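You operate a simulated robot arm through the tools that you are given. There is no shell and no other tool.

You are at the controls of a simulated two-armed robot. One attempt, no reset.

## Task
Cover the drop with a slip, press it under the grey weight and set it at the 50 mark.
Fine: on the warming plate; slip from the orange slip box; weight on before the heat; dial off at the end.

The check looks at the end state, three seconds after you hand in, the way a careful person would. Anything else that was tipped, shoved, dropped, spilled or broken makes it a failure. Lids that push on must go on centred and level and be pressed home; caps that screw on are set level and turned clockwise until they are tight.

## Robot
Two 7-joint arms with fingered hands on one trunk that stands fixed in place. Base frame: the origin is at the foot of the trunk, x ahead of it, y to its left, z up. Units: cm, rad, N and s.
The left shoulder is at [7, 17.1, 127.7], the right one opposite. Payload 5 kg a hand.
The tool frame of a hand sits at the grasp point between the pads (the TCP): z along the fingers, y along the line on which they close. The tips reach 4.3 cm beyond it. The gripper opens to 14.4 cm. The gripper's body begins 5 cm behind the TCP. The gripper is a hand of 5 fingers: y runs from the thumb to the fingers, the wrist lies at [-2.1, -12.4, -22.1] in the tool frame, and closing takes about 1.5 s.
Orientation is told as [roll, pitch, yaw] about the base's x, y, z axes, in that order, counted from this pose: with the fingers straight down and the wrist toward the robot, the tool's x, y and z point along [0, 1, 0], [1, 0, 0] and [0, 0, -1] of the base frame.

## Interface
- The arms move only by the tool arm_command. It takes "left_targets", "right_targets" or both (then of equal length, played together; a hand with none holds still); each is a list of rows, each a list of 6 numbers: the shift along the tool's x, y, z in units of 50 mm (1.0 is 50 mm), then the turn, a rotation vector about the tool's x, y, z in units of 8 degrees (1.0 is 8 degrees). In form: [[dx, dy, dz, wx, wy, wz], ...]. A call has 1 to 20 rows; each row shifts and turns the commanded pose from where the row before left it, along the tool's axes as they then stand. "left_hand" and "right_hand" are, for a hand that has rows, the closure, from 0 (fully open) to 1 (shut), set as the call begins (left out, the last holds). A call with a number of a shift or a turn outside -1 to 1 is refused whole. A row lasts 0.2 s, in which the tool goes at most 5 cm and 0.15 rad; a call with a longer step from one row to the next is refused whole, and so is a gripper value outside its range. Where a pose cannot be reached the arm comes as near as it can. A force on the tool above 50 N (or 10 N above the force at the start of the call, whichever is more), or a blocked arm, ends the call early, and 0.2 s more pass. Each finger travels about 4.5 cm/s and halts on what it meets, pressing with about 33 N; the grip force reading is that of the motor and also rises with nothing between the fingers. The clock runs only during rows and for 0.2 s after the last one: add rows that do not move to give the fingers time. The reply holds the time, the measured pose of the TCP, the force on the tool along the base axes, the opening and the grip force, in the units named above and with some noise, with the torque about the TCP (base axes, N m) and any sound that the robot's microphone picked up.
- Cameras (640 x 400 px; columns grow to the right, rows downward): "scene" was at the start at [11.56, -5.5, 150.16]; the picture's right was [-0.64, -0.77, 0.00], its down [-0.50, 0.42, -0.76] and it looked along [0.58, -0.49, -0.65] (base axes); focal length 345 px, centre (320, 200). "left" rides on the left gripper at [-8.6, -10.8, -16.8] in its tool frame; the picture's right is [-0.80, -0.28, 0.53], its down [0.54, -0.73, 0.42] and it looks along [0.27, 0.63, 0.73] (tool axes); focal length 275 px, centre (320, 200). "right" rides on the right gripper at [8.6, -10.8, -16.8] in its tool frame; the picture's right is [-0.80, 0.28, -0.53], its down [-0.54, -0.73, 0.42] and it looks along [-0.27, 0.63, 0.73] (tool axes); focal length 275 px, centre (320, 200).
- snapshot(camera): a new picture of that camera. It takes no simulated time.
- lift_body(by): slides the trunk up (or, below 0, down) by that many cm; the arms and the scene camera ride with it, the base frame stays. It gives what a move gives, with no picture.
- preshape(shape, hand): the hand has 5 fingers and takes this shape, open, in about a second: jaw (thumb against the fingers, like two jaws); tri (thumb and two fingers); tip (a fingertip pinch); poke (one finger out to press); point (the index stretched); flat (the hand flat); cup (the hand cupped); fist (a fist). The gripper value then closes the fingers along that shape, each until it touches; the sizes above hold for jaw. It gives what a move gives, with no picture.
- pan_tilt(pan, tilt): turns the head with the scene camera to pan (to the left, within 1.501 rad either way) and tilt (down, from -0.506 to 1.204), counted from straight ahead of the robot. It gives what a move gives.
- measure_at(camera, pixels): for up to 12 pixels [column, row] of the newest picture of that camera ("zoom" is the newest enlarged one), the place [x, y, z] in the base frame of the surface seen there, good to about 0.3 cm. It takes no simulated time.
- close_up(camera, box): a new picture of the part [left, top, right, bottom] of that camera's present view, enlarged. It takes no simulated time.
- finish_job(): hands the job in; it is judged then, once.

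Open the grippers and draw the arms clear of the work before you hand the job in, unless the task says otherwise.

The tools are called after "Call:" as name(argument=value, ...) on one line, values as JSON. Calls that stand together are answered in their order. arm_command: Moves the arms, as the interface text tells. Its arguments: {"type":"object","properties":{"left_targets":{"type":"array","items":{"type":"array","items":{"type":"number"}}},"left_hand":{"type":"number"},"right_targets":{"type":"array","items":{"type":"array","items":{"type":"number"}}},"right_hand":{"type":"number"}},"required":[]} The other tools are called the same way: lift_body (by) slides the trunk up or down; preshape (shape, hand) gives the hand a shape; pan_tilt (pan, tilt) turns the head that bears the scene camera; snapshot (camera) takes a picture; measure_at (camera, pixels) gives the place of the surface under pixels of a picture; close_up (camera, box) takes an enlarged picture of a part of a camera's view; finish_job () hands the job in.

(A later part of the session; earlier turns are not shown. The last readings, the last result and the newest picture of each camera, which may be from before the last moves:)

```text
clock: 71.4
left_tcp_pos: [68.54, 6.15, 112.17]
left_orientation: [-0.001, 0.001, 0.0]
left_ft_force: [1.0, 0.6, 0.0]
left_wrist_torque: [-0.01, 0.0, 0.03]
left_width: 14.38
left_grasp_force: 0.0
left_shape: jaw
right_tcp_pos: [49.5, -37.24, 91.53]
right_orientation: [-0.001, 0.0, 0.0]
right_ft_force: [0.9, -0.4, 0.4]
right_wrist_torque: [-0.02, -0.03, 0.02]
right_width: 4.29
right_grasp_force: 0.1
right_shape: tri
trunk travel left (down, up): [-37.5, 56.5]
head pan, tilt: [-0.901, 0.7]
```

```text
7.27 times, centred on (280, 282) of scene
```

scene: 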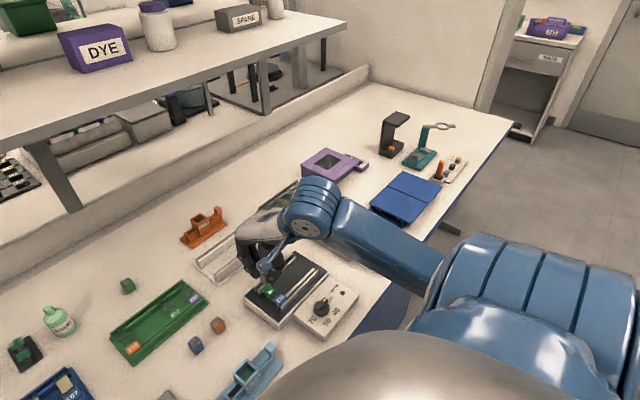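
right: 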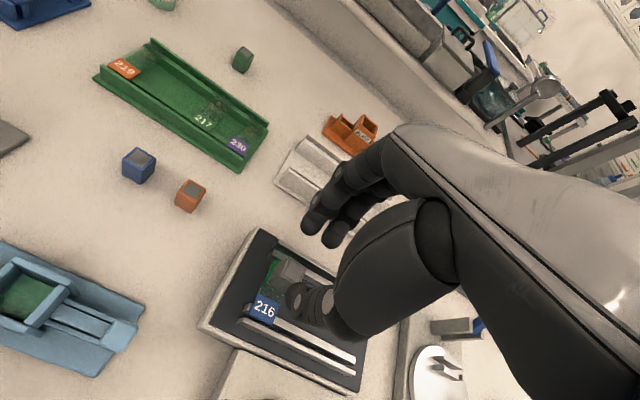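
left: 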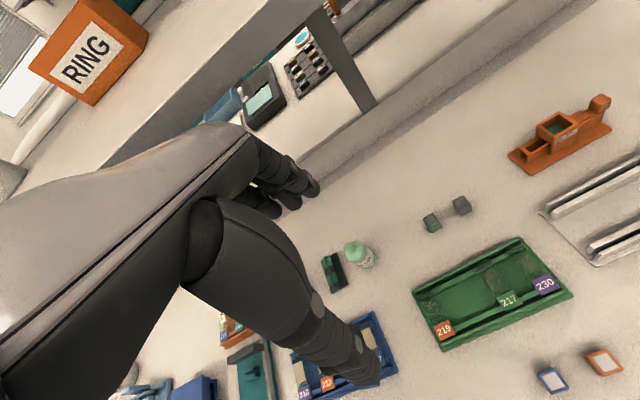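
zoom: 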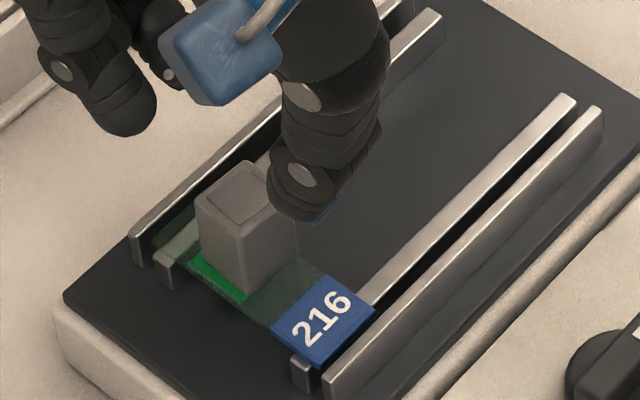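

The weight stands upright on the slip over the drop. Next the dial: I move the hand up and to the right/back a bit so that the dial is visible, and zoom on the dial unit.

Call:
arm_command(right_targets=[[0, 0.2, 0, 0, 0, 0], [-0.3, 0.2, 0, 0, 0, 0], [-0.5, 0, 0, 0, 0, 0], [-0.5, 0, 0, 0, 0, 0], [-0.5, 0, 0, 0, 0, 0], [-0.3, 0, 0, 0, 0, 0]])

Call:
close_up(camera="scene", box=[290, 280, 365, 345])

Call:
measure_at(camera="zoom", pixels=[[260, 170], [300, 120], [320, 90], [220, 200], [240, 140], [290, 190], [180, 220], [280, 290], [370, 240], [350, 120], [460, 110], [150, 330]])

Call:
snapshot(camera="scene")

```text
clock: 72.8
left_tcp_pos: [68.41, 6.13, 112.14]
left_orientation: [0.001, 0.001, -0.001]
left_ft_force: [-0.2, 0.1, 0.2]
left_wrist_torque: [0.0, 0.04, 0.0]
left_width: 14.39
left_grasp_force: 0.1
left_shape: jaw
right_tcp_pos: [51.68, -47.82, 91.55]
right_orientation: [0.001, 0.0, 0.0]
right_ft_force: [-0.1, -0.6, 0.2]
right_wrist_torque: [0.02, 0.01, 0.01]
right_width: 4.26
right_grasp_force: 0.1
right_shape: tri
trunk travel left (down, up): [-37.5, 56.5]
head pan, tilt: [-0.901, 0.7]
```

```text
6.15 times, centred on (328, 312) of scene
```

zoom: 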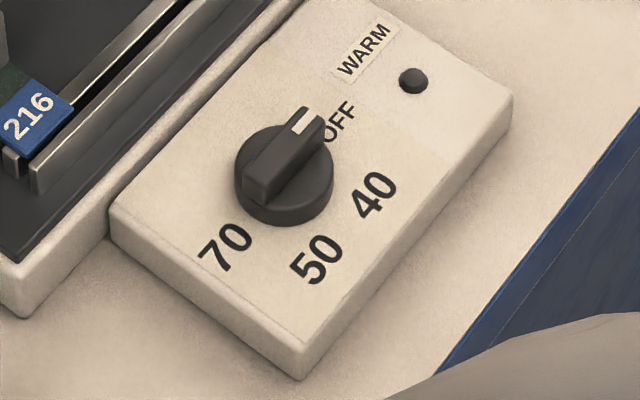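

```text
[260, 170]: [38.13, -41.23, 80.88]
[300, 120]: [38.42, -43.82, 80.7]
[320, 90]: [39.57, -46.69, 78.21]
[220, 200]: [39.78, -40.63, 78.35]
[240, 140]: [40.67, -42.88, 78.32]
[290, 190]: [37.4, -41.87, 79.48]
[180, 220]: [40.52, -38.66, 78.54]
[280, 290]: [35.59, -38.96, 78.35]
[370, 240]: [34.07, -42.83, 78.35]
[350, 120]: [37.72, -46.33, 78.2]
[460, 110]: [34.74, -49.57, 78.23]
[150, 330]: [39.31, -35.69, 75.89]
```

```text
taken
```

scene: 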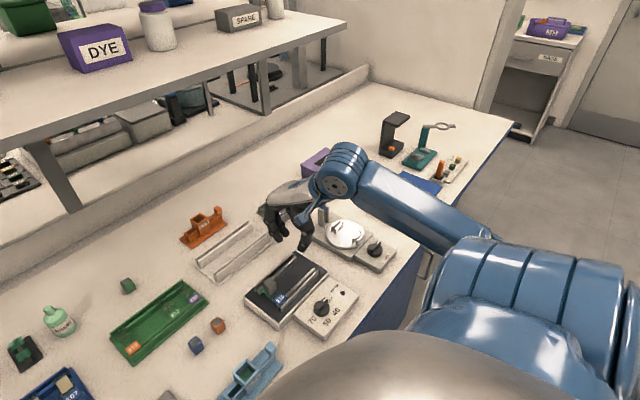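

The dial's centre is about (37.95,-42.3), its bar (top z≈80.9) points to OFF along -y; the 50 mark lies about 120° clockwise. The left arm's natural yaw suits that turn (0 to -120°), so I move the right arm away to the right and up first.

Call:
arm_command(right_targets=[[0, 0, -0.4, 0, 0, 0], [-0.2, -0.05, -0.4, 0, 0, 0], [-0.4, -0.05, -0.3, 0, 0, 0], [-0.4, -0.05, -0.3, 0, 0, 0], [-0.4, -0.05, -0.3, 0, 0, 0], [-0.4, -0.05, -0.3, 0, 0, 0], [-0.5, -0.05, -0.3, 0, 0, 0], [-0.5, -0.05, -0.3, 0, 0, 0], [-0.5, -0.05, -0.3, 0, 0, 0], [-0.5, -0.05, -0.2, 0, 0, 0], [-0.5, 0, 0, 0, 0, 0], [-0.5, 0, 0, 0, 0, 0]])

Call:
preshape(shape="tip", hand="left")

Call:
snapshot(camera="scene")

Call:
snapshot(camera="left")

```text
clock: 75.4
left_tcp_pos: [68.41, 6.1, 112.17]
left_orientation: [0.0, 0.001, -0.001]
left_ft_force: [-0.2, 0.2, -0.3]
left_wrist_torque: [0.03, 0.03, -0.02]
left_width: 14.37
left_grasp_force: 0.1
left_shape: jaw
right_tcp_pos: [49.2, -71.7, 106.84]
right_orientation: [0.0, 0.002, 0.002]
right_ft_force: [-0.1, -1.4, -1.3]
right_wrist_torque: [0.01, 0.04, 0.02]
right_width: 4.27
right_grasp_force: 0.1
right_shape: tri
trunk travel left (down, up): [-37.5, 56.5]
head pan, tilt: [-0.901, 0.7]
```

```text
clock: 76.3
left_tcp_pos: [68.48, 6.22, 112.22]
left_orientation: [0.0, 0.001, 0.0]
left_ft_force: [-0.4, 0.3, -0.4]
left_wrist_torque: [0.0, 0.01, 0.01]
left_width: 14.37
left_grasp_force: 0.1
left_shape: tip
right_tcp_pos: [49.08, -71.68, 106.98]
right_orientation: [0.0, 0.0, -0.001]
right_ft_force: [-0.4, 0.7, 0.4]
right_wrist_torque: [-0.01, -0.01, 0.03]
right_width: 4.3
right_grasp_force: 0.1
right_shape: tri
trunk travel left (down, up): [-37.5, 56.5]
head pan, tilt: [-0.901, 0.7]
```

```text
taken
```

scene: 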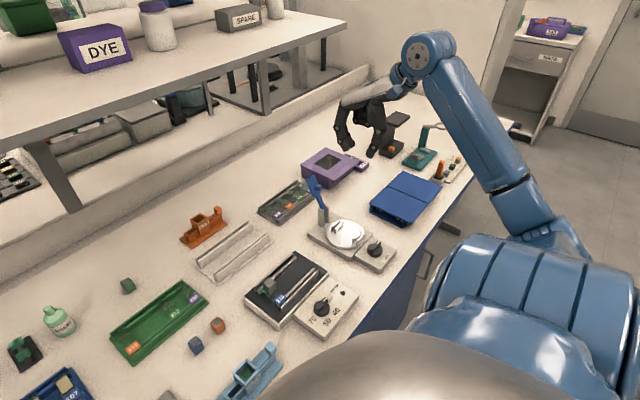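

```text
taken
```

left: 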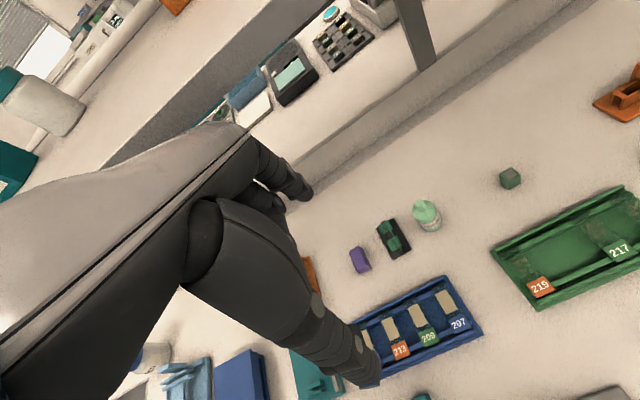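

The right arm is parked. I bring the left hand to a point above the dial (about (40,-42,102)) in free air to test whether it can reach the needed yaws there.

Call:
arm_command(left_targets=[[-0.3, -0.2, 0.05, 0, 0, 0], [-0.6, -0.356, 0.125, 0, 0, 0], [-0.6, -0.356, 0.125, 0, 0, 0], [-0.6, -0.356, 0.125, 0, 0, 0], [-0.6, -0.356, 0.125, 0, 0, 0], [-0.6, -0.356, 0.125, 0, 0, 0], [-0.6, -0.356, 0.125, 0, 0, 0], [-0.6, -0.356, 0.125, 0, 0, 0], [-0.6, -0.356, 0.125, 0, 0, 0], [-0.6, -0.356, 0.125, 0, 0, 0], [-0.6, -0.356, 0.125, 0, 0, 0], [-0.6, -0.356, 0.125, 0, 0, 0], [-0.6, -0.356, 0.125, 0, 0, 0], [-0.6, -0.356, 0.125, 0, 0, 0], [-0.6, -0.356, 0.125, 0, 0, 0], [-0.6, -0.356, 0.125, 0, 0, 0]], left_hand=0.75)

Call:
snapshot(camera="scene")

Call:
snapshot(camera="left")

```text
clock: 79.7
left_tcp_pos: [41.96, -37.4, 102.93]
left_orientation: [0.0, 0.0, 0.0]
left_ft_force: [-0.2, -0.4, -0.6]
left_wrist_torque: [-0.01, 0.0, -0.01]
left_width: 3.68
left_grasp_force: 0.1
left_shape: tip
left hand out of reach, approached as far as the arm can: row 16
right_tcp_pos: [49.32, -71.65, 107.1]
right_orientation: [0.0, 0.002, 0.0]
right_ft_force: [0.4, -0.4, 0.3]
right_wrist_torque: [-0.03, -0.03, 0.0]
right_width: 4.29
right_grasp_force: 0.0
right_shape: tri
trunk travel left (down, up): [-37.5, 56.5]
head pan, tilt: [-0.901, 0.7]
```

```text
taken
```

scene: 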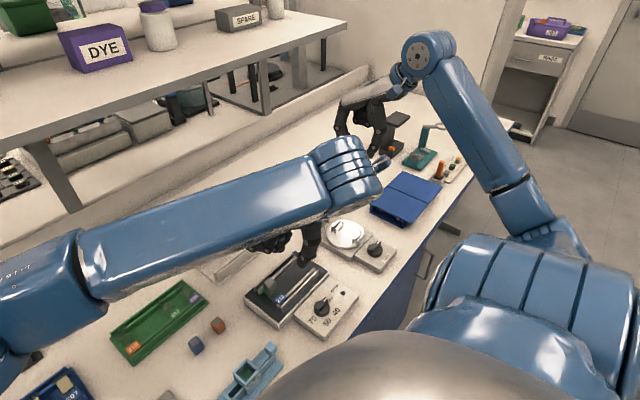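

```text
taken
```

left: 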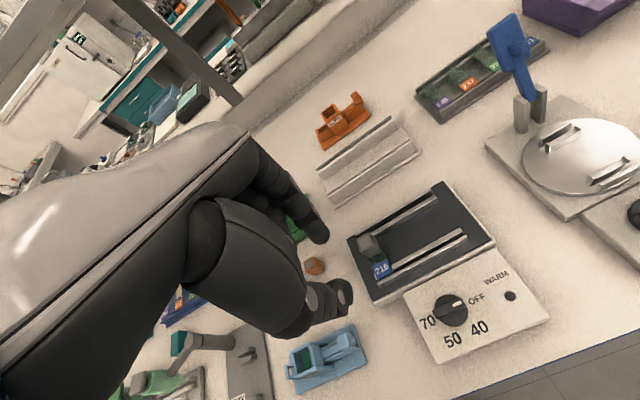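

At yaw 0 the left arm ran out of reach in the last row at this height. I try again lower, toward (38.5,-42.3,91), to see whether it can reach there.

Call:
arm_command(left_targets=[[0, 0, 0.4, 0, 0, 0], [0, 0, 0.4, 0, 0, 0], [-0.2, -0.2, 0.4, 0, 0, 0], [-0.3, -0.2, 0.4, 0, 0, 0], [-0.3, -0.2, 0.4, 0, 0, 0], [-0.2, -0.1, 0.3, 0, 0, 0], [0, 0, 0, 0, 0, 0]])

Call:
snapshot(camera="left")

```text
clock: 81.3
left_tcp_pos: [41.61, -38.15, 91.53]
left_orientation: [0.005, -0.013, 0.012]
left_ft_force: [-1.0, -0.3, 0.3]
left_wrist_torque: [-0.02, 0.02, 0.0]
left_width: 3.66
left_grasp_force: 0.1
left_shape: tip
left hand out of reach, approached as far as the arm can: row 3, 4, 5, 6
right_tcp_pos: [49.22, -71.8, 106.98]
right_orientation: [0.001, 0.0, 0.002]
right_ft_force: [-0.2, 0.3, 0.3]
right_wrist_torque: [-0.03, -0.01, 0.02]
right_width: 4.29
right_grasp_force: 0.0
right_shape: tri
trunk travel left (down, up): [-37.5, 56.5]
head pan, tilt: [-0.901, 0.7]
```

```text
taken
```

left: 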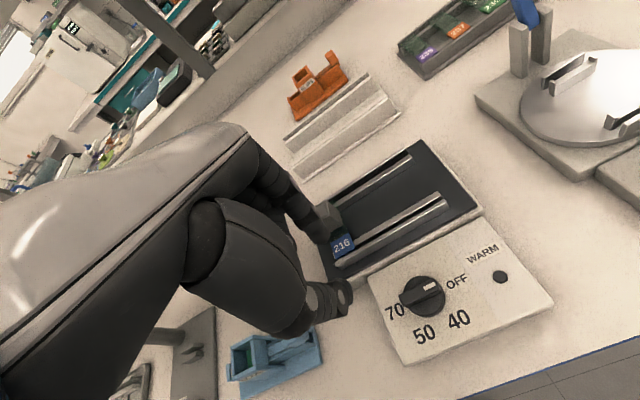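

The left arm cannot reach the dial at yaw 0. I change plan: push the bar around with a single finger of the right hand (only translation needed). First I take the left arm up and back to the left, clear of the weight.

Call:
arm_command(left_targets=[[0, 0, -0.4, 0, 0, 0], [0, 0, -0.5, 0, 0, 0], [0, 0, -0.6, 0, 0, 0], [0, 0, -0.6, 0, 0, 0]])

Call:
close_up(camera="scene", box=[240, 240, 370, 345])

```text
clock: 82.3
left_tcp_pos: [40.82, -37.24, 101.55]
left_orientation: [-0.003, 0.0, -0.001]
left_ft_force: [0.0, 0.3, 0.0]
left_wrist_torque: [-0.02, -0.03, 0.01]
left_width: 3.67
left_grasp_force: 0.1
left_shape: tip
left hand out of reach, approached as far as the arm can: row 1, 2, 3
right_tcp_pos: [49.19, -71.71, 106.96]
right_orientation: [0.0, 0.0, -0.001]
right_ft_force: [-0.1, 0.4, 0.1]
right_wrist_torque: [-0.04, -0.05, 0.0]
right_width: 4.28
right_grasp_force: 0.0
right_shape: tri
trunk travel left (down, up): [-37.5, 56.5]
head pan, tilt: [-0.901, 0.7]
```

```text
3.81 times, centred on (305, 292) of scene
```

zoom: 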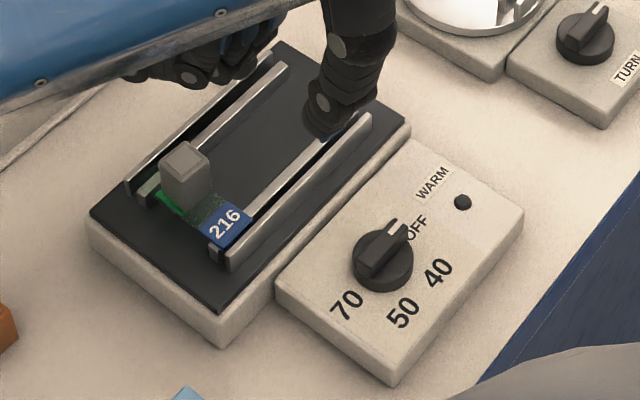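

The weight still stands well. I take the left arm back to the left side by the reverse path.

Call:
arm_command(left_targets=[[0.3, 0.2, -0.05, 0, 0, 0], [0.6, 0.356, -0.125, 0, 0, 0], [0.6, 0.356, -0.125, 0, 0, 0], [0.6, 0.356, -0.125, 0, 0, 0], [0.6, 0.356, -0.125, 0, 0, 0], [0.6, 0.356, -0.125, 0, 0, 0], [0.6, 0.356, -0.125, 0, 0, 0], [0.6, 0.356, -0.125, 0, 0, 0], [0.6, 0.356, -0.125, 0, 0, 0], [0.6, 0.356, -0.125, 0, 0, 0], [0.6, 0.356, -0.125, 0, 0, 0], [0.6, 0.356, -0.125, 0, 0, 0], [0.6, 0.356, -0.125, 0, 0, 0], [0.6, 0.356, -0.125, 0, 0, 0], [0.6, 0.356, -0.125, 0, 0, 0]])

Call:
preshape(shape="poke", hand="right")

Call:
close_up(camera="scene", box=[320, 60, 430, 170])

```text
clock: 85.5
left_tcp_pos: [66.75, 5.93, 110.48]
left_orientation: [0.0, 0.001, -0.001]
left_ft_force: [-0.4, 0.1, -0.2]
left_wrist_torque: [-0.04, 0.03, 0.0]
left_width: 3.66
left_grasp_force: 0.0
left_shape: tip
right_tcp_pos: [49.25, -71.55, 106.99]
right_orientation: [-0.003, 0.0, 0.0]
right_ft_force: [-0.3, 0.1, -0.2]
right_wrist_torque: [-0.06, 0.01, 0.03]
right_width: 4.32
right_grasp_force: 0.0
right_shape: tri
trunk travel left (down, up): [-37.5, 56.5]
head pan, tilt: [-0.901, 0.7]
```

```text
clock: 86.4
left_tcp_pos: [66.75, 5.9, 110.59]
left_orientation: [0.001, 0.0, 0.0]
left_ft_force: [0.7, -0.9, 0.0]
left_wrist_torque: [0.0, 0.0, -0.01]
left_width: 3.66
left_grasp_force: 0.1
left_shape: tip
right_tcp_pos: [49.2, -71.73, 107.02]
right_orientation: [0.0, 0.0, 0.0]
right_ft_force: [-0.9, 0.0, -0.2]
right_wrist_torque: [-0.02, 0.03, 0.0]
right_width: 0.0
right_grasp_force: 0.0
right_shape: poke
trunk travel left (down, up): [-37.5, 56.5]
head pan, tilt: [-0.901, 0.7]
```

```text
3.64 times, centred on (375, 115) of scene
```

zoom: 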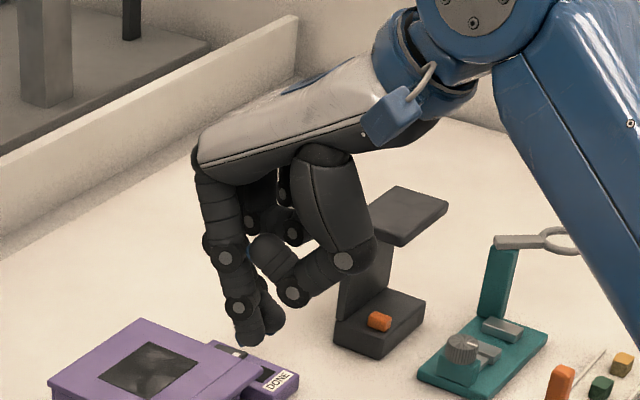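

I zoom on the poke fingertips to see whether one or two fingers stick out.

Call:
close_up(camera="scene", box=[345, 110, 385, 150])

Call:
measure_at(camera="zoom", pixels=[[215, 280], [235, 285], [200, 240], [250, 260], [300, 230], [290, 250], [270, 270], [310, 200], [220, 220], [340, 170]])

Call:
close_up(camera="right", box=[270, 160, 400, 300])

```text
10.00 times, centred on (365, 130) of scene
```

zoom: 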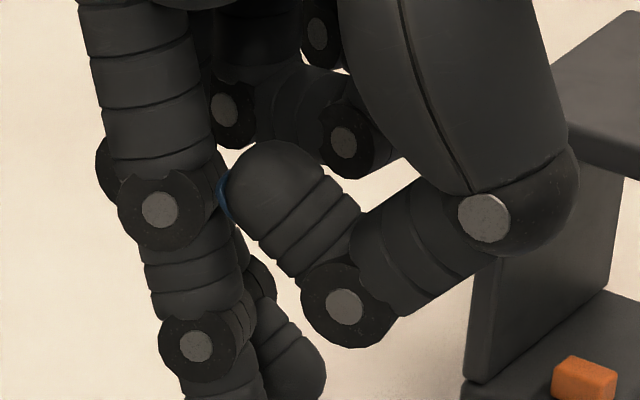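

```text
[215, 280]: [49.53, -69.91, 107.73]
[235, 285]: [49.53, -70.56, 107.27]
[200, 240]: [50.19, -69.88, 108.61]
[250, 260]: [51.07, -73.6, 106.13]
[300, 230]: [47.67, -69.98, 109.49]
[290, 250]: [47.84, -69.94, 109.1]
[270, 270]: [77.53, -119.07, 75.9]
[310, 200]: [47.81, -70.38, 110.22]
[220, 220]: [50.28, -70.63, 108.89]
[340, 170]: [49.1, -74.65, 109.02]
```

```text
2.86 times, centred on (335, 230) of right
```

zoom: 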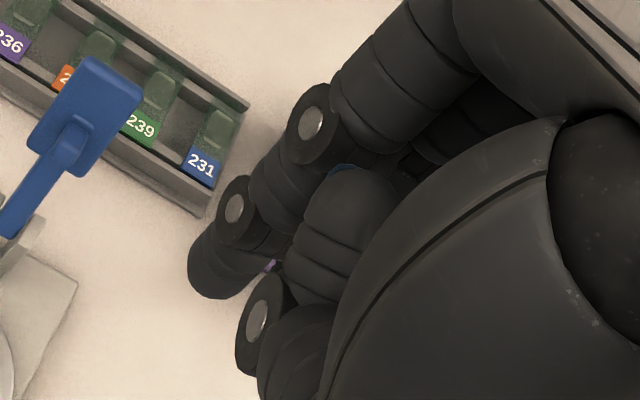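

Poke shows a second finger beside the index. I try the "point" shape (index stretched) instead.

Call:
preshape(shape="point", hand="right")

Call:
close_up(camera="scene", box=[320, 60, 430, 170])

Call:
close_up(camera="right", box=[220, 100, 420, 320])

```text
clock: 87.3
left_tcp_pos: [66.68, 5.82, 110.54]
left_orientation: [0.001, 0.001, -0.001]
left_ft_force: [-0.6, -0.1, 0.5]
left_wrist_torque: [-0.02, 0.01, 0.01]
left_width: 3.66
left_grasp_force: 0.1
left_shape: tip
right_tcp_pos: [49.23, -71.74, 107.02]
right_orientation: [0.001, 0.001, 0.0]
right_ft_force: [0.7, -0.2, 0.4]
right_wrist_torque: [-0.01, -0.02, 0.04]
right_width: 0.01
right_grasp_force: 0.0
right_shape: point
trunk travel left (down, up): [-37.5, 56.5]
head pan, tilt: [-0.901, 0.7]
```

```text
3.64 times, centred on (375, 115) of scene
```

zoom: 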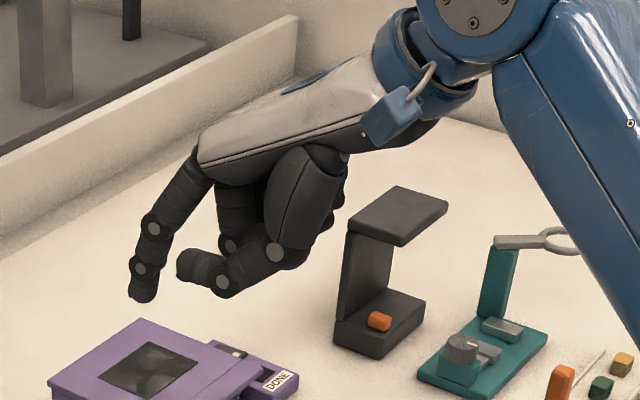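

```text
1.82 times, centred on (320, 210) of right
```

zoom: 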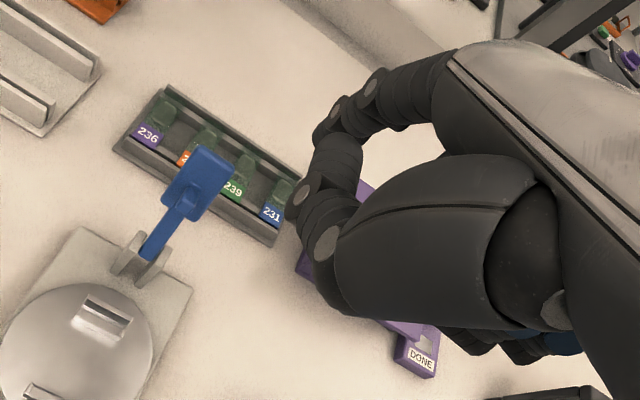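

Point is no better (the thumb sticks out too). I go back to tip shape and test in free air above the dial whether the right arm can do the yaw range 0 to -120°.

Call:
preshape(shape="tip", hand="right")

Call:
arm_command(right_targets=[[0.3, -0.1, 0, 0, 0, 0], [0.6, -0.22, 0.2, 0, 0, 0], [0.6, -0.22, 0.2, 0, 0, 0], [0.6, -0.22, 0.2, 0, 0, 0], [0.6, -0.22, 0.2, 0, 0, 0], [0.6, -0.22, 0.2, 0, 0, 0], [0.6, -0.22, 0.2, 0, 0, 0], [0.6, -0.22, 0.2, 0, 0, 0], [0.6, -0.22, 0.2, 0, 0, 0], [0.6, -0.22, 0.2, 0, 0, 0], [0.2, -0.1, 0.2, 0, 0, 0]], right_hand=0.8)

Call:
snapshot(camera="scene")

```text
clock: 88.2
left_tcp_pos: [66.73, 5.96, 110.48]
left_orientation: [0.002, 0.001, 0.001]
left_ft_force: [0.8, -0.4, 0.2]
left_wrist_torque: [-0.02, -0.02, 0.03]
left_width: 3.67
left_grasp_force: 0.0
left_shape: tip
right_tcp_pos: [49.12, -71.75, 106.92]
right_orientation: [-0.001, 0.001, 0.0]
right_ft_force: [0.5, 0.3, 0.6]
right_wrist_torque: [0.03, 0.01, -0.02]
right_width: 14.41
right_grasp_force: 0.1
right_shape: tip
trunk travel left (down, up): [-37.5, 56.5]
head pan, tilt: [-0.901, 0.7]
```

```text
clock: 90.6
left_tcp_pos: [66.71, 5.87, 110.57]
left_orientation: [0.0, 0.002, 0.0]
left_ft_force: [0.0, -0.2, 0.6]
left_wrist_torque: [0.01, 0.0, -0.01]
left_width: 3.64
left_grasp_force: 0.0
left_shape: tip
right_tcp_pos: [42.87, -46.92, 95.39]
right_orientation: [0.0, 0.003, 0.002]
right_ft_force: [0.5, -0.3, 0.2]
right_wrist_torque: [0.01, 0.0, 0.01]
right_width: 2.92
right_grasp_force: 0.1
right_shape: tip
right hand out of reach, approached as far as the arm can: row 8, 9, 10, 11
trunk travel left (down, up): [-37.5, 56.5]
head pan, tilt: [-0.901, 0.7]
```

```text
taken
```

scene: 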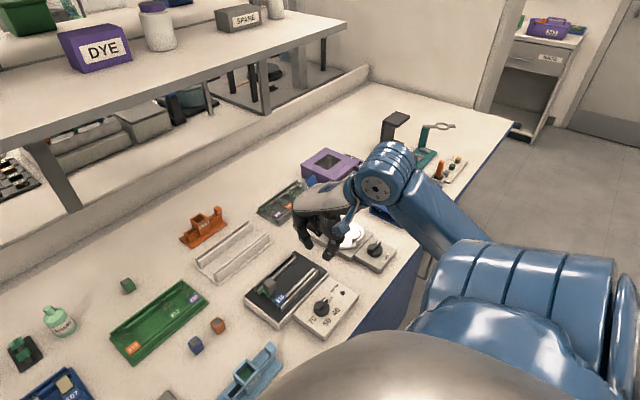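

The dial is too close to the body for the right arm at this shoulder height. Raising the trunk gives room; first I pull the left hand back 10 cm from the shelf and move the right hand to a comfortable pose.

Call:
arm_command(left_targets=[[0, -0.4, 0, 0, 0, 0], [0, -0.5, 0, 0, 0, 0], [0, -0.5, 0, 0, 0, 0], [0, -0.5, 0, 0, 0, 0], [0, -0.1, 0, 0, 0, 0]], right_targets=[[-0.2, 0.3, -0.1, 0, 0, 0], [-0.3, 0.4, -0.1, 0, 0, 0], [-0.2, 0.3, -0.1, 0, 0, 0], [0, 0, 0, 0, 0, 0], [0, 0, 0, 0, 0, 0]])

Call:
snapshot(camera="scene")

```text
clock: 91.8
left_tcp_pos: [56.83, 5.89, 110.51]
left_orientation: [0.0, 0.003, 0.0]
left_ft_force: [-0.5, -0.3, 0.5]
left_wrist_torque: [-0.02, 0.0, -0.02]
left_width: 3.68
left_grasp_force: 0.2
left_shape: tip
right_tcp_pos: [47.98, -50.67, 96.95]
right_orientation: [0.0, 0.001, 0.0]
right_ft_force: [0.5, 0.4, -0.6]
right_wrist_torque: [0.0, 0.04, 0.0]
right_width: 2.91
right_grasp_force: 0.0
right_shape: tip
trunk travel left (down, up): [-37.5, 56.5]
head pan, tilt: [-0.901, 0.7]
```

```text
taken
```

scene: 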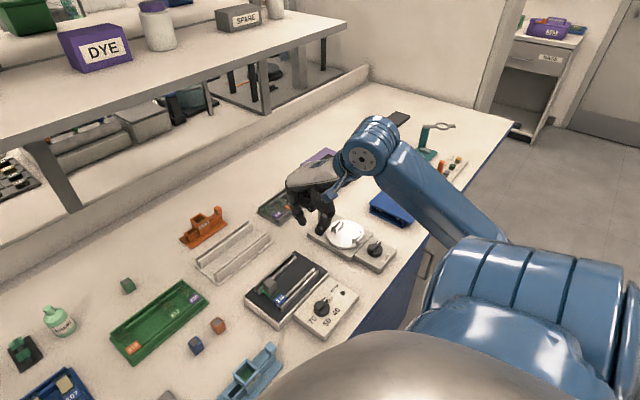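

Both hands are clear of the shelf's front edge (x=76). I raise the trunk by 25 cm.

Call:
lift_body(by=25)

Call:
snapshot(camera="scene")

```text
clock: 94.3
left_tcp_pos: [56.85, 5.94, 135.51]
left_orientation: [0.001, 0.0, 0.0]
left_ft_force: [0.5, 0.4, 0.0]
left_wrist_torque: [-0.01, -0.01, -0.02]
left_width: 3.66
left_grasp_force: 0.0
left_shape: tip
right_tcp_pos: [47.96, -50.49, 122.02]
right_orientation: [0.001, -0.001, 0.0]
right_ft_force: [-0.4, -0.9, 0.9]
right_wrist_torque: [0.01, -0.01, 0.01]
right_width: 2.94
right_grasp_force: 0.1
right_shape: tip
trunk travel left (down, up): [-62.5, 31.5]
head pan, tilt: [-0.901, 0.7]
```

```text
taken
```

scene: 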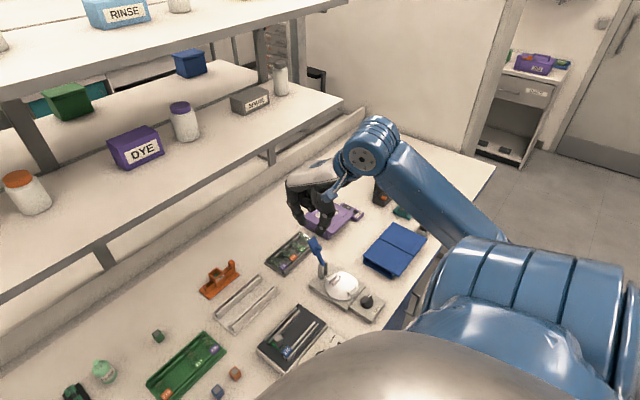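

The dial is now hidden low in the picture; I tilt the head further down.

Call:
pan_tilt(pan=-0.85, tilt=1.0)

Call:
snapshot(camera="scene")

```text
clock: 95.2
left_tcp_pos: [56.91, 5.98, 135.56]
left_orientation: [-0.001, 0.001, 0.0]
left_ft_force: [0.5, 0.4, -0.4]
left_wrist_torque: [0.04, -0.01, 0.02]
left_width: 3.68
left_grasp_force: 0.0
left_shape: tip
right_tcp_pos: [47.83, -50.66, 121.9]
right_orientation: [0.001, 0.0, 0.001]
right_ft_force: [0.3, -0.4, -0.3]
right_wrist_torque: [0.01, 0.02, 0.0]
right_width: 2.93
right_grasp_force: 0.0
right_shape: tip
trunk travel left (down, up): [-62.5, 31.5]
head pan, tilt: [-0.85, 1.0]
```

```text
taken
```

scene: 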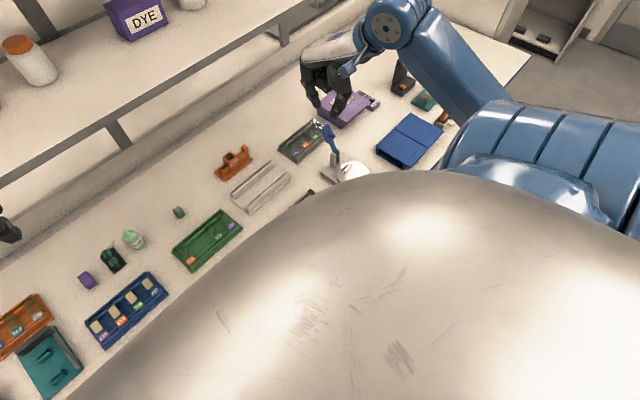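

The robot's own dome now hides the dial from the scene camera, but the hand cameras can watch. I test the right arm's reach above the dial with the raised trunk.

Call:
arm_command(right_targets=[[0.2, -0.2, 0.4, 0, 0, 0], [0.28, -0.33, 0.7, 0, 0, 0], [0.28, -0.33, 0.7, 0, 0, 0], [0.28, -0.33, 0.7, 0, 0, 0], [0.28, -0.33, 0.7, 0, 0, 0], [0.28, -0.33, 0.7, 0, 0, 0], [0.06, -0.13, 0.5, 0, 0, 0]])

Call:
snapshot(camera="right")

Call:
snapshot(camera="scene")

```text
clock: 96.8
left_tcp_pos: [56.89, 5.87, 135.54]
left_orientation: [0.0, 0.0, 0.0]
left_ft_force: [-0.8, -0.3, 1.0]
left_wrist_torque: [-0.01, 0.0, 0.0]
left_width: 3.66
left_grasp_force: 0.0
left_shape: tip
right_tcp_pos: [37.55, -42.22, 100.11]
right_orientation: [0.0, 0.001, -0.001]
right_ft_force: [-0.3, 0.5, 0.2]
right_wrist_torque: [0.01, -0.04, 0.01]
right_width: 2.9
right_grasp_force: 0.0
right_shape: tip
trunk travel left (down, up): [-62.5, 31.5]
head pan, tilt: [-0.85, 1.0]
```

```text
taken
```

right: 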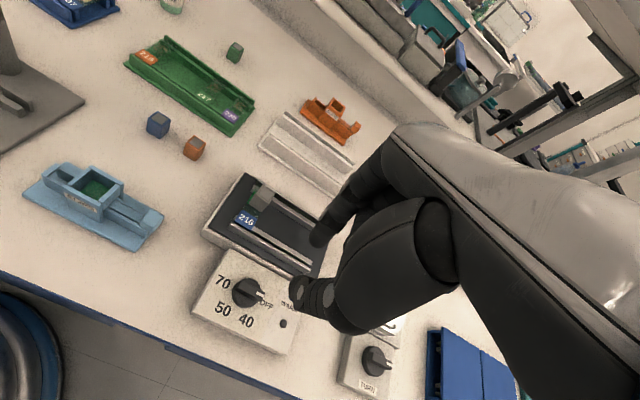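

```text
taken
```

scene: 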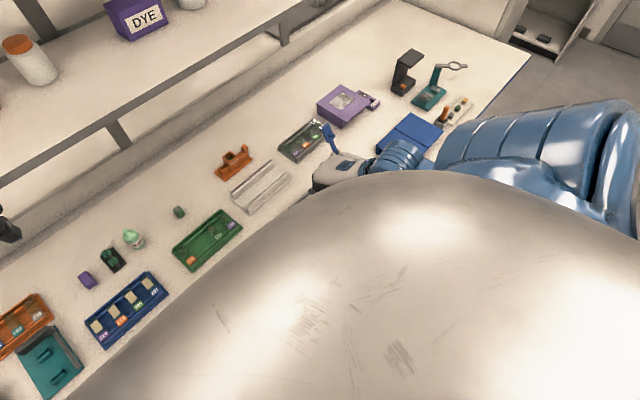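

The arm reaches (37.6,-42.2,100) and its camera sees the dial at (245,292). I test the clockwise turn about the tool axis in free air, 120° in 15 rows.

Call:
arm_command(right_targets=[[0, 0, 0, 0, 0, 1], [0, 0, 0, 0, 0, 1], [0, 0, 0, 0, 0, 1], [0, 0, 0, 0, 0, 1], [0, 0, 0, 0, 0, 1], [0, 0, 0, 0, 0, 1], [0, 0, 0, 0, 0, 1], [0, 0, 0, 0, 0, 1], [0, 0, 0, 0, 0, 1], [0, 0, 0, 0, 0, 1], [0, 0, 0, 0, 0, 1], [0, 0, 0, 0, 0, 1], [0, 0, 0, 0, 0, 1], [0, 0, 0, 0, 0, 1], [0, 0, 0, 0, 0, 1]])

Call:
snapshot(camera="right")

```text
clock: 98.8
left_tcp_pos: [56.44, 5.23, 135.72]
left_orientation: [0.009, 0.001, 0.006]
left_ft_force: [1.6, 2.7, -1.3]
left_wrist_torque: [-0.18, 0.14, -0.09]
left_width: 3.65
left_grasp_force: 0.0
left_shape: tip
right_tcp_pos: [37.81, -50.36, 102.35]
right_orientation: [-0.096, -0.159, -1.146]
right_ft_force: [1.3, 1.5, -0.1]
right_wrist_torque: [-0.11, 0.09, -0.02]
right_width: 2.9
right_grasp_force: 0.0
right_shape: tip
trunk travel left (down, up): [-62.5, 31.5]
head pan, tilt: [-0.85, 1.0]
stopped in row 10 (right hand): the arm was blocked; the commanded pose is now the measured one
```

```text
taken
```

right: 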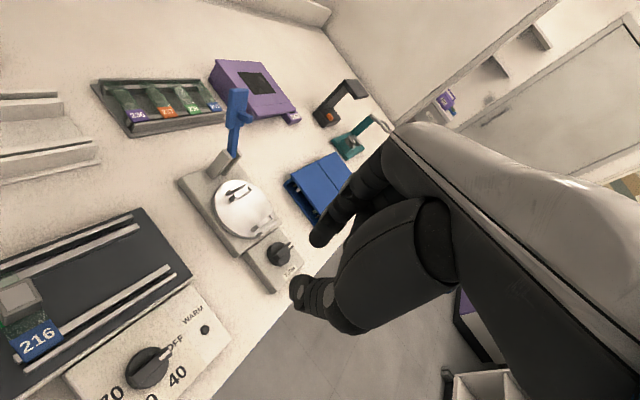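

The arm was blocked at about -66° (probably self-contact), so gripping through 120° is not possible with this arm. I turn back the same way.

Call:
arm_command(right_targets=[[0, 0, 0, 0, 0, -1], [0, 0, 0, 0, 0, -1], [0, 0, 0, 0, 0, -1], [0, 0, 0, 0, 0, -1], [0, 0, 0, 0, 0, -1]])

Call:
snapshot(camera="right")

Call:
snapshot(camera="left")

```text
clock: 100.0
left_tcp_pos: [56.75, 6.41, 135.56]
left_orientation: [0.001, -0.001, 0.002]
left_ft_force: [0.1, 0.2, -0.6]
left_wrist_torque: [-0.01, -0.07, 0.0]
left_width: 3.67
left_grasp_force: 0.1
left_shape: tip
right_tcp_pos: [37.99, -49.08, 102.99]
right_orientation: [-0.172, -0.065, -0.454]
right_ft_force: [0.2, 0.1, 1.2]
right_wrist_torque: [-0.02, 0.0, 0.0]
right_width: 2.9
right_grasp_force: 0.2
right_shape: tip
trunk travel left (down, up): [-62.5, 31.5]
head pan, tilt: [-0.85, 1.0]
```

```text
taken
```

right: 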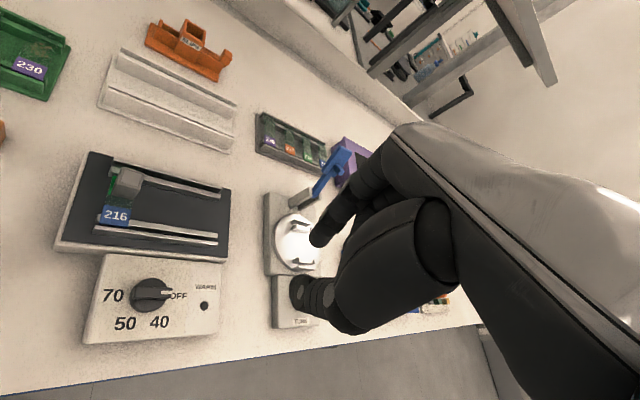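

```text
taken
```

left: 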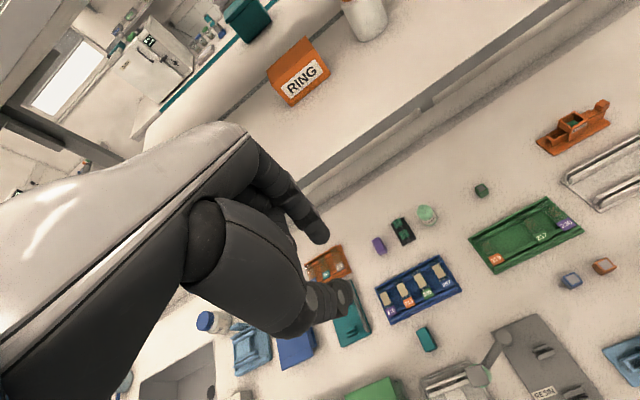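

Next I restore the right hand's orientation; first the yaw (−0.454 rad back to 0).

Call:
arm_command(right_targets=[[0, 0, 0, 0, 0, -1], [0, 0, 0, 0, 0, -1], [0, 0, 0, 0, 0, -1], [0, 0, 0, 0, 0, -0.25], [0, 0, 0, 0, 0, 0]])

```text
clock: 101.2
left_tcp_pos: [56.87, 6.23, 135.59]
left_orientation: [0.002, 0.0, 0.003]
left_ft_force: [0.2, -0.4, 0.2]
left_wrist_torque: [0.02, 0.0, 0.03]
left_width: 3.64
left_grasp_force: 0.1
left_shape: tip
right_tcp_pos: [38.16, -49.19, 102.82]
right_orientation: [-0.183, 0.016, -0.011]
right_ft_force: [-1.3, -0.3, -0.3]
right_wrist_torque: [-0.01, 0.03, -0.03]
right_width: 2.89
right_grasp_force: 0.1
right_shape: tip
trunk travel left (down, up): [-62.5, 31.5]
head pan, tilt: [-0.85, 1.0]
```

Roll of -0.183 remains; I correct it about the tool's y axis and close the pinch fully to make one pushing tip, then read the pose.

Call:
arm_command(right_targets=[[0, 0, 0, -0.06, 0.655, -0.04], [0, 0, 0, -0.06, 0.655, -0.04], [0.2, 0, 0.1, 0, 0, 0], [0.3, 0.1, 0.3, 0, 0, 0], [0.3, 0.1, 0.4, 0, 0, 0], [0.2, 0.1, 0.4, 0, 0, 0], [0, 0, 0, 0, 0, 0], [0, 0, 0, 0, 0, 0]], right_hand=1.0)

Call:
snapshot(camera="right")

```text
clock: 103.0
left_tcp_pos: [56.66, 6.21, 135.45]
left_orientation: [0.0, -0.001, 0.003]
left_ft_force: [-0.2, 0.4, -0.5]
left_wrist_torque: [-0.01, 0.01, -0.02]
left_width: 3.63
left_grasp_force: 0.1
left_shape: tip
right_tcp_pos: [39.63, -44.18, 97.0]
right_orientation: [0.001, 0.001, 0.001]
right_ft_force: [0.2, -0.2, -0.4]
right_wrist_torque: [0.0, 0.0, -0.02]
right_width: 0.0
right_grasp_force: 32.4
right_shape: tip
trunk travel left (down, up): [-62.5, 31.5]
head pan, tilt: [-0.85, 1.0]
```

```text
taken
```

right: 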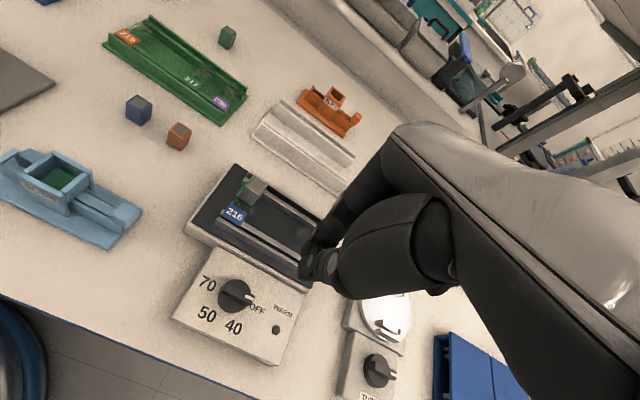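

Orientation is restored. I zoom on the dial with the right camera and measure its bar, disc and the marks from this view.

Call:
close_up(camera="right", box=[165, 240, 305, 365])

Call:
measure_at(camera="zoom", pixels=[[305, 175], [290, 170], [345, 190], [375, 190], [315, 140], [310, 215], [260, 170], [350, 230], [195, 145], [185, 235], [280, 275], [395, 210]])

```text
3.20 times, centred on (235, 302) of right
```

zoom: 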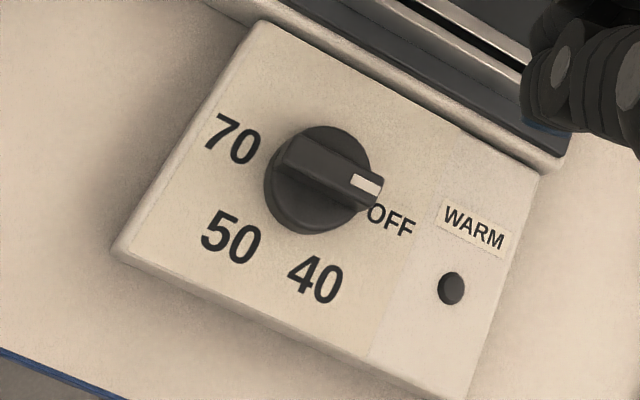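

```text
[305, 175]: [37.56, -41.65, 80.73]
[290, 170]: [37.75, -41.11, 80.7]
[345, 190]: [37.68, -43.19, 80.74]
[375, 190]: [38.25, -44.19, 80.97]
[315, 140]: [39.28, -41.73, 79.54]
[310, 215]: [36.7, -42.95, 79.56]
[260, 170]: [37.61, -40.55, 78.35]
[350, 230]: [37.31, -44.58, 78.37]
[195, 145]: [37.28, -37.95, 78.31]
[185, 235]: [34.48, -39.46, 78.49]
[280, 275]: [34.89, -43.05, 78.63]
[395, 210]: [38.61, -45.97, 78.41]
```

I measure the mark positions: 70 at (232,140), 50 at (232,238), 40 at (315,280), OFF at (392,221), and more points on the disc rim.

Call:
measure_at(camera="zoom", pixels=[[232, 140], [232, 238], [315, 280], [392, 221], [268, 185], [310, 132], [368, 165], [300, 228], [365, 186], [285, 155], [340, 165], [283, 172]])

```text
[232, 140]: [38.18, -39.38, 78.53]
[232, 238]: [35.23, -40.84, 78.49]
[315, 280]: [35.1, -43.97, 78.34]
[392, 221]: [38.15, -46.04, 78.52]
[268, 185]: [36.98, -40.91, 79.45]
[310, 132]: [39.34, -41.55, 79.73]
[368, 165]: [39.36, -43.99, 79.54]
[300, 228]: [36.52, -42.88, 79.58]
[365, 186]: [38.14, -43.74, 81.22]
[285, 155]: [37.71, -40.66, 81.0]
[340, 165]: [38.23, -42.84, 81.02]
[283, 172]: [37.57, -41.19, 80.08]
```

The marks sit at 60° spacing around centre (37.9,-42.45): OFF -90°, 40 -150°, 50 at 150°, 70 at 90°. I lower the closed tip to the far side (+x) of the pointer end, first to z≈87.

Call:
arm_command(right_targets=[[0.1, 0.08, 0.3, 0, 0, 0], [0, 0, 0.5, 0, 0, 0], [0, 0, 0.5, 0, 0, 0], [0, 0, 0.5, 0, 0, 0], [0, 0, 0.2, 0, 0, 0], [0, 0, 0, 0, 0, 0]])

Call:
snapshot(camera="right")

Call:
close_up(camera="right", box=[220, 210, 350, 340])

```text
clock: 104.4
left_tcp_pos: [56.8, 6.22, 135.46]
left_orientation: [0.0, 0.0, 0.002]
left_ft_force: [0.5, -0.1, 0.0]
left_wrist_torque: [0.0, 0.01, -0.02]
left_width: 3.65
left_grasp_force: 0.0
left_shape: tip
right_tcp_pos: [39.99, -43.57, 86.8]
right_orientation: [0.002, -0.001, 0.003]
right_ft_force: [0.2, 0.1, -0.5]
right_wrist_torque: [0.02, 0.0, -0.01]
right_width: 0.0
right_grasp_force: 32.9
right_shape: tip
trunk travel left (down, up): [-62.5, 31.5]
head pan, tilt: [-0.85, 1.0]
```

```text
taken
```

right: 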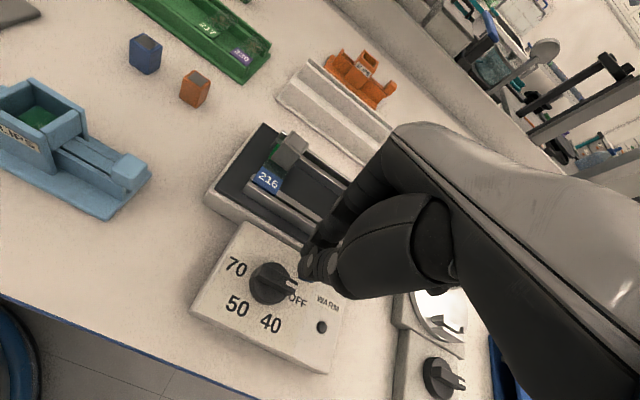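

```text
3.08 times, centred on (285, 275) of right
```

zoom: 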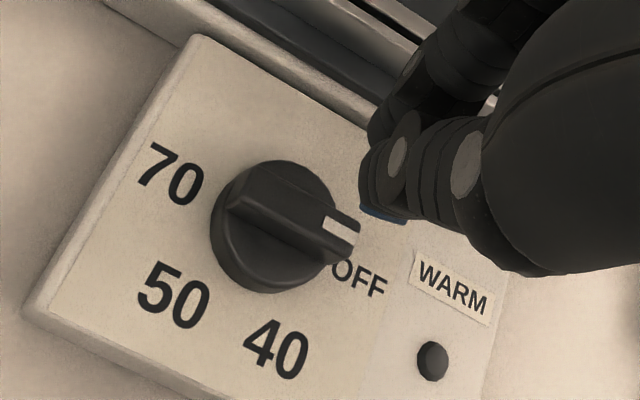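

The tip hovers just beyond the pointer end. I measure the tip's near surface and the bar's far side to be sure that it lands clear of the bar.

Call:
measure_at(camera="zoom", pixels=[[372, 200], [385, 212], [400, 215], [368, 180], [340, 205], [330, 185], [350, 230], [315, 175], [380, 120], [355, 215]])

```text
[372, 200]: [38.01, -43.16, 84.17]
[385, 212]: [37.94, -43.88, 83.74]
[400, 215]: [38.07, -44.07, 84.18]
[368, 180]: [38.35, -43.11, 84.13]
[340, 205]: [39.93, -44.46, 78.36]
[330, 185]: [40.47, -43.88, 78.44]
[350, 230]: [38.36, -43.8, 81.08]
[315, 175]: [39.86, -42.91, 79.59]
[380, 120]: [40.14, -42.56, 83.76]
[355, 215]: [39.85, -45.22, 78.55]
```

The thumb's outer surface is about 2 cm nearer than the TCP, so here it would land on the bar. I measure the plate's near rim to see how far I can shift away.

Call:
measure_at(camera="zoom", pixels=[[230, 30], [280, 55], [330, 85], [355, 110], [220, 50], [300, 95], [340, 125], [200, 15], [345, 75], [250, 20]])

```text
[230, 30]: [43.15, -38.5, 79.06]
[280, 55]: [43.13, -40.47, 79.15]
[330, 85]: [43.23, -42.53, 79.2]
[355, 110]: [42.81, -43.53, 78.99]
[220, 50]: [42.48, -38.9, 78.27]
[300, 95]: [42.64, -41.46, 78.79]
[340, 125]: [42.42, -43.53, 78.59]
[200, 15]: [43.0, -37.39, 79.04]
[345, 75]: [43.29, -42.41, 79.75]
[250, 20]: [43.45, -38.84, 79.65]
```

The plate's rim (x≥42.7) leaves room. I shift 1 cm away from the bar and lower to TCP z≈84.05 so that the tip is just above the dial's disc, beyond the bar.

Call:
arm_command(right_targets=[[0, 0.2, 0, 0, 0, 0], [0, 0, 0.2, 0, 0, 0], [0, 0, 0.2, 0, 0, 0], [0, 0, 0.15, 0, 0, 0], [0, 0, 0, 0, 0, 0]])

Call:
close_up(camera="right", box=[220, 210, 350, 340])

Call:
measure_at(camera="zoom", pixels=[[372, 200], [385, 212], [366, 180], [400, 215], [335, 215], [320, 200], [350, 250], [300, 195]])

```text
clock: 105.6
left_tcp_pos: [56.75, 6.17, 135.51]
left_orientation: [0.001, -0.001, 0.002]
left_ft_force: [0.3, -0.2, -0.4]
left_wrist_torque: [-0.05, -0.03, -0.01]
left_width: 3.65
left_grasp_force: 0.1
left_shape: tip
right_tcp_pos: [40.93, -43.91, 84.15]
right_orientation: [0.001, 0.0, 0.002]
right_ft_force: [0.4, 0.1, 0.2]
right_wrist_torque: [0.02, 0.0, 0.0]
right_width: 0.01
right_grasp_force: 33.4
right_shape: tip
trunk travel left (down, up): [-62.5, 31.5]
head pan, tilt: [-0.85, 1.0]
```

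```text
3.08 times, centred on (285, 275) of right
```

zoom: 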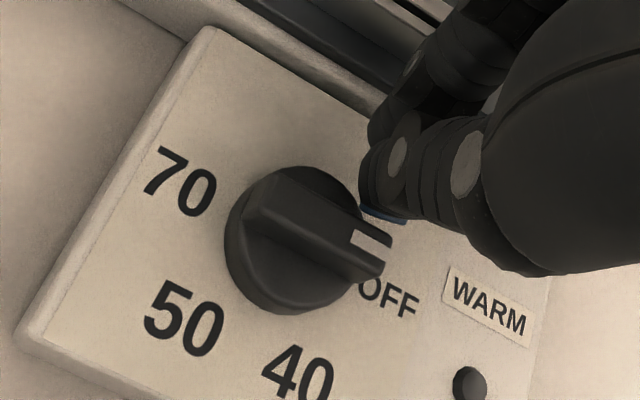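

```text
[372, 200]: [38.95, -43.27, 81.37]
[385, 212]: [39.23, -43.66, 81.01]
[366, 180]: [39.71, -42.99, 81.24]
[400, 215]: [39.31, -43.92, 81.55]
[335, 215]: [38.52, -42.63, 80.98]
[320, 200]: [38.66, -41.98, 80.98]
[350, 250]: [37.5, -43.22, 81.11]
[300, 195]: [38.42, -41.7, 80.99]
```

The thumb surface is at x≈39.1, the bar's far edge at 38.6 (top z=81). I push in: up to contact and then the first 30° along the arc, turning the hand slightly with the bar.

Call:
arm_command(right_targets=[[0.022, -0.076, 0, 0, 0, 0], [-0.084, -0.082, 0, 0, 0, 0.703], [-0.073, -0.087, 0, 0, 0, 0.703], [0, 0, 0, 0, 0, 0]])

Call:
close_up(camera="right", box=[200, 210, 350, 340])

```text
clock: 106.6
left_tcp_pos: [56.83, 6.11, 135.47]
left_orientation: [0.0, 0.001, 0.003]
left_ft_force: [0.1, 0.0, 0.6]
left_wrist_torque: [-0.01, 0.02, 0.01]
left_width: 3.63
left_grasp_force: 0.0
left_shape: tip
right_tcp_pos: [39.73, -44.48, 83.97]
right_orientation: [0.001, 0.002, -0.196]
right_ft_force: [-0.9, -0.4, 0.5]
right_wrist_torque: [0.03, 0.03, 0.03]
right_width: 0.0
right_grasp_force: 32.9
right_shape: tip
trunk travel left (down, up): [-62.5, 31.5]
head pan, tilt: [-0.85, 1.0]
```

```text
3.08 times, centred on (275, 275) of right
```

zoom: 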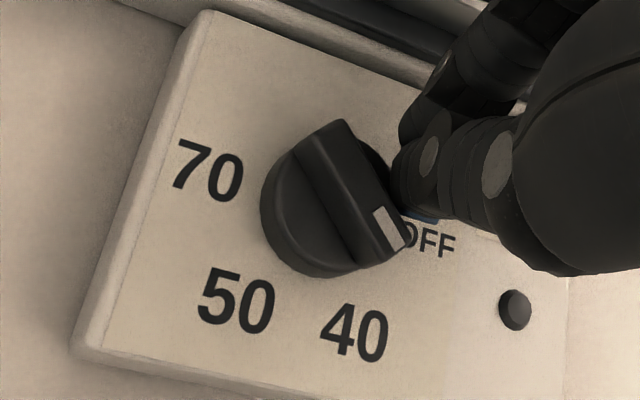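

The bar turned about 30° toward 40 with hardly any force. I continue with the next 30°.

Call:
arm_command(right_targets=[[-0.056, -0.095, 0, 0, 0, 0.703], [-0.041, -0.1, 0, 0, 0, 0.703], [0, 0, 0, 0, 0, 0]])

Call:
close_up(camera="right", box=[200, 210, 350, 340])

```text
clock: 107.4
left_tcp_pos: [56.83, 6.07, 135.49]
left_orientation: [0.001, -0.001, 0.003]
left_ft_force: [-0.8, -0.4, -0.1]
left_wrist_torque: [-0.01, 0.01, 0.03]
left_width: 3.65
left_grasp_force: 0.2
left_shape: tip
right_tcp_pos: [38.69, -44.74, 84.12]
right_orientation: [0.002, 0.001, -0.392]
right_ft_force: [0.3, -0.2, 1.4]
right_wrist_torque: [0.04, 0.0, -0.02]
right_width: 0.01
right_grasp_force: 32.2
right_shape: tip
trunk travel left (down, up): [-62.5, 31.5]
head pan, tilt: [-0.85, 1.0]
```

```text
3.08 times, centred on (275, 275) of right
```

zoom: 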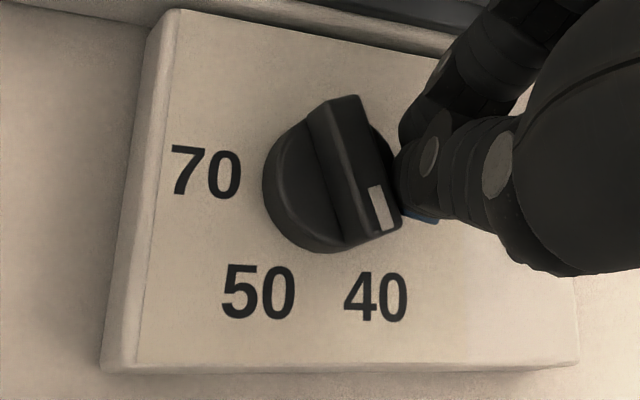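

The pointer is now about at 40. I continue with the next 30° along the arc.

Call:
arm_command(right_targets=[[-0.024, -0.1, 0, 0, 0, 0.703], [-0.008, -0.1, 0, 0, 0, 0.703], [0, 0, 0, 0, 0, 0]])

Call:
close_up(camera="right", box=[200, 190, 350, 330])

```text
clock: 108.2
left_tcp_pos: [56.82, 6.2, 135.56]
left_orientation: [0.002, 0.001, 0.002]
left_ft_force: [-0.2, 0.3, -0.2]
left_wrist_torque: [0.03, -0.04, -0.01]
left_width: 3.66
left_grasp_force: 0.1
left_shape: tip
right_tcp_pos: [37.71, -44.41, 84.01]
right_orientation: [0.001, 0.002, -0.587]
right_ft_force: [-0.8, 0.1, -0.1]
right_wrist_torque: [0.02, 0.04, 0.01]
right_width: 0.01
right_grasp_force: 32.8
right_shape: tip
trunk travel left (down, up): [-62.5, 31.5]
head pan, tilt: [-0.85, 1.0]
```

```text
2.86 times, centred on (275, 260) of right
```

zoom: 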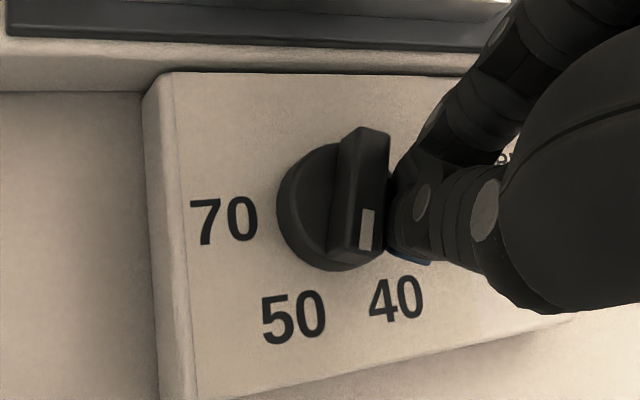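

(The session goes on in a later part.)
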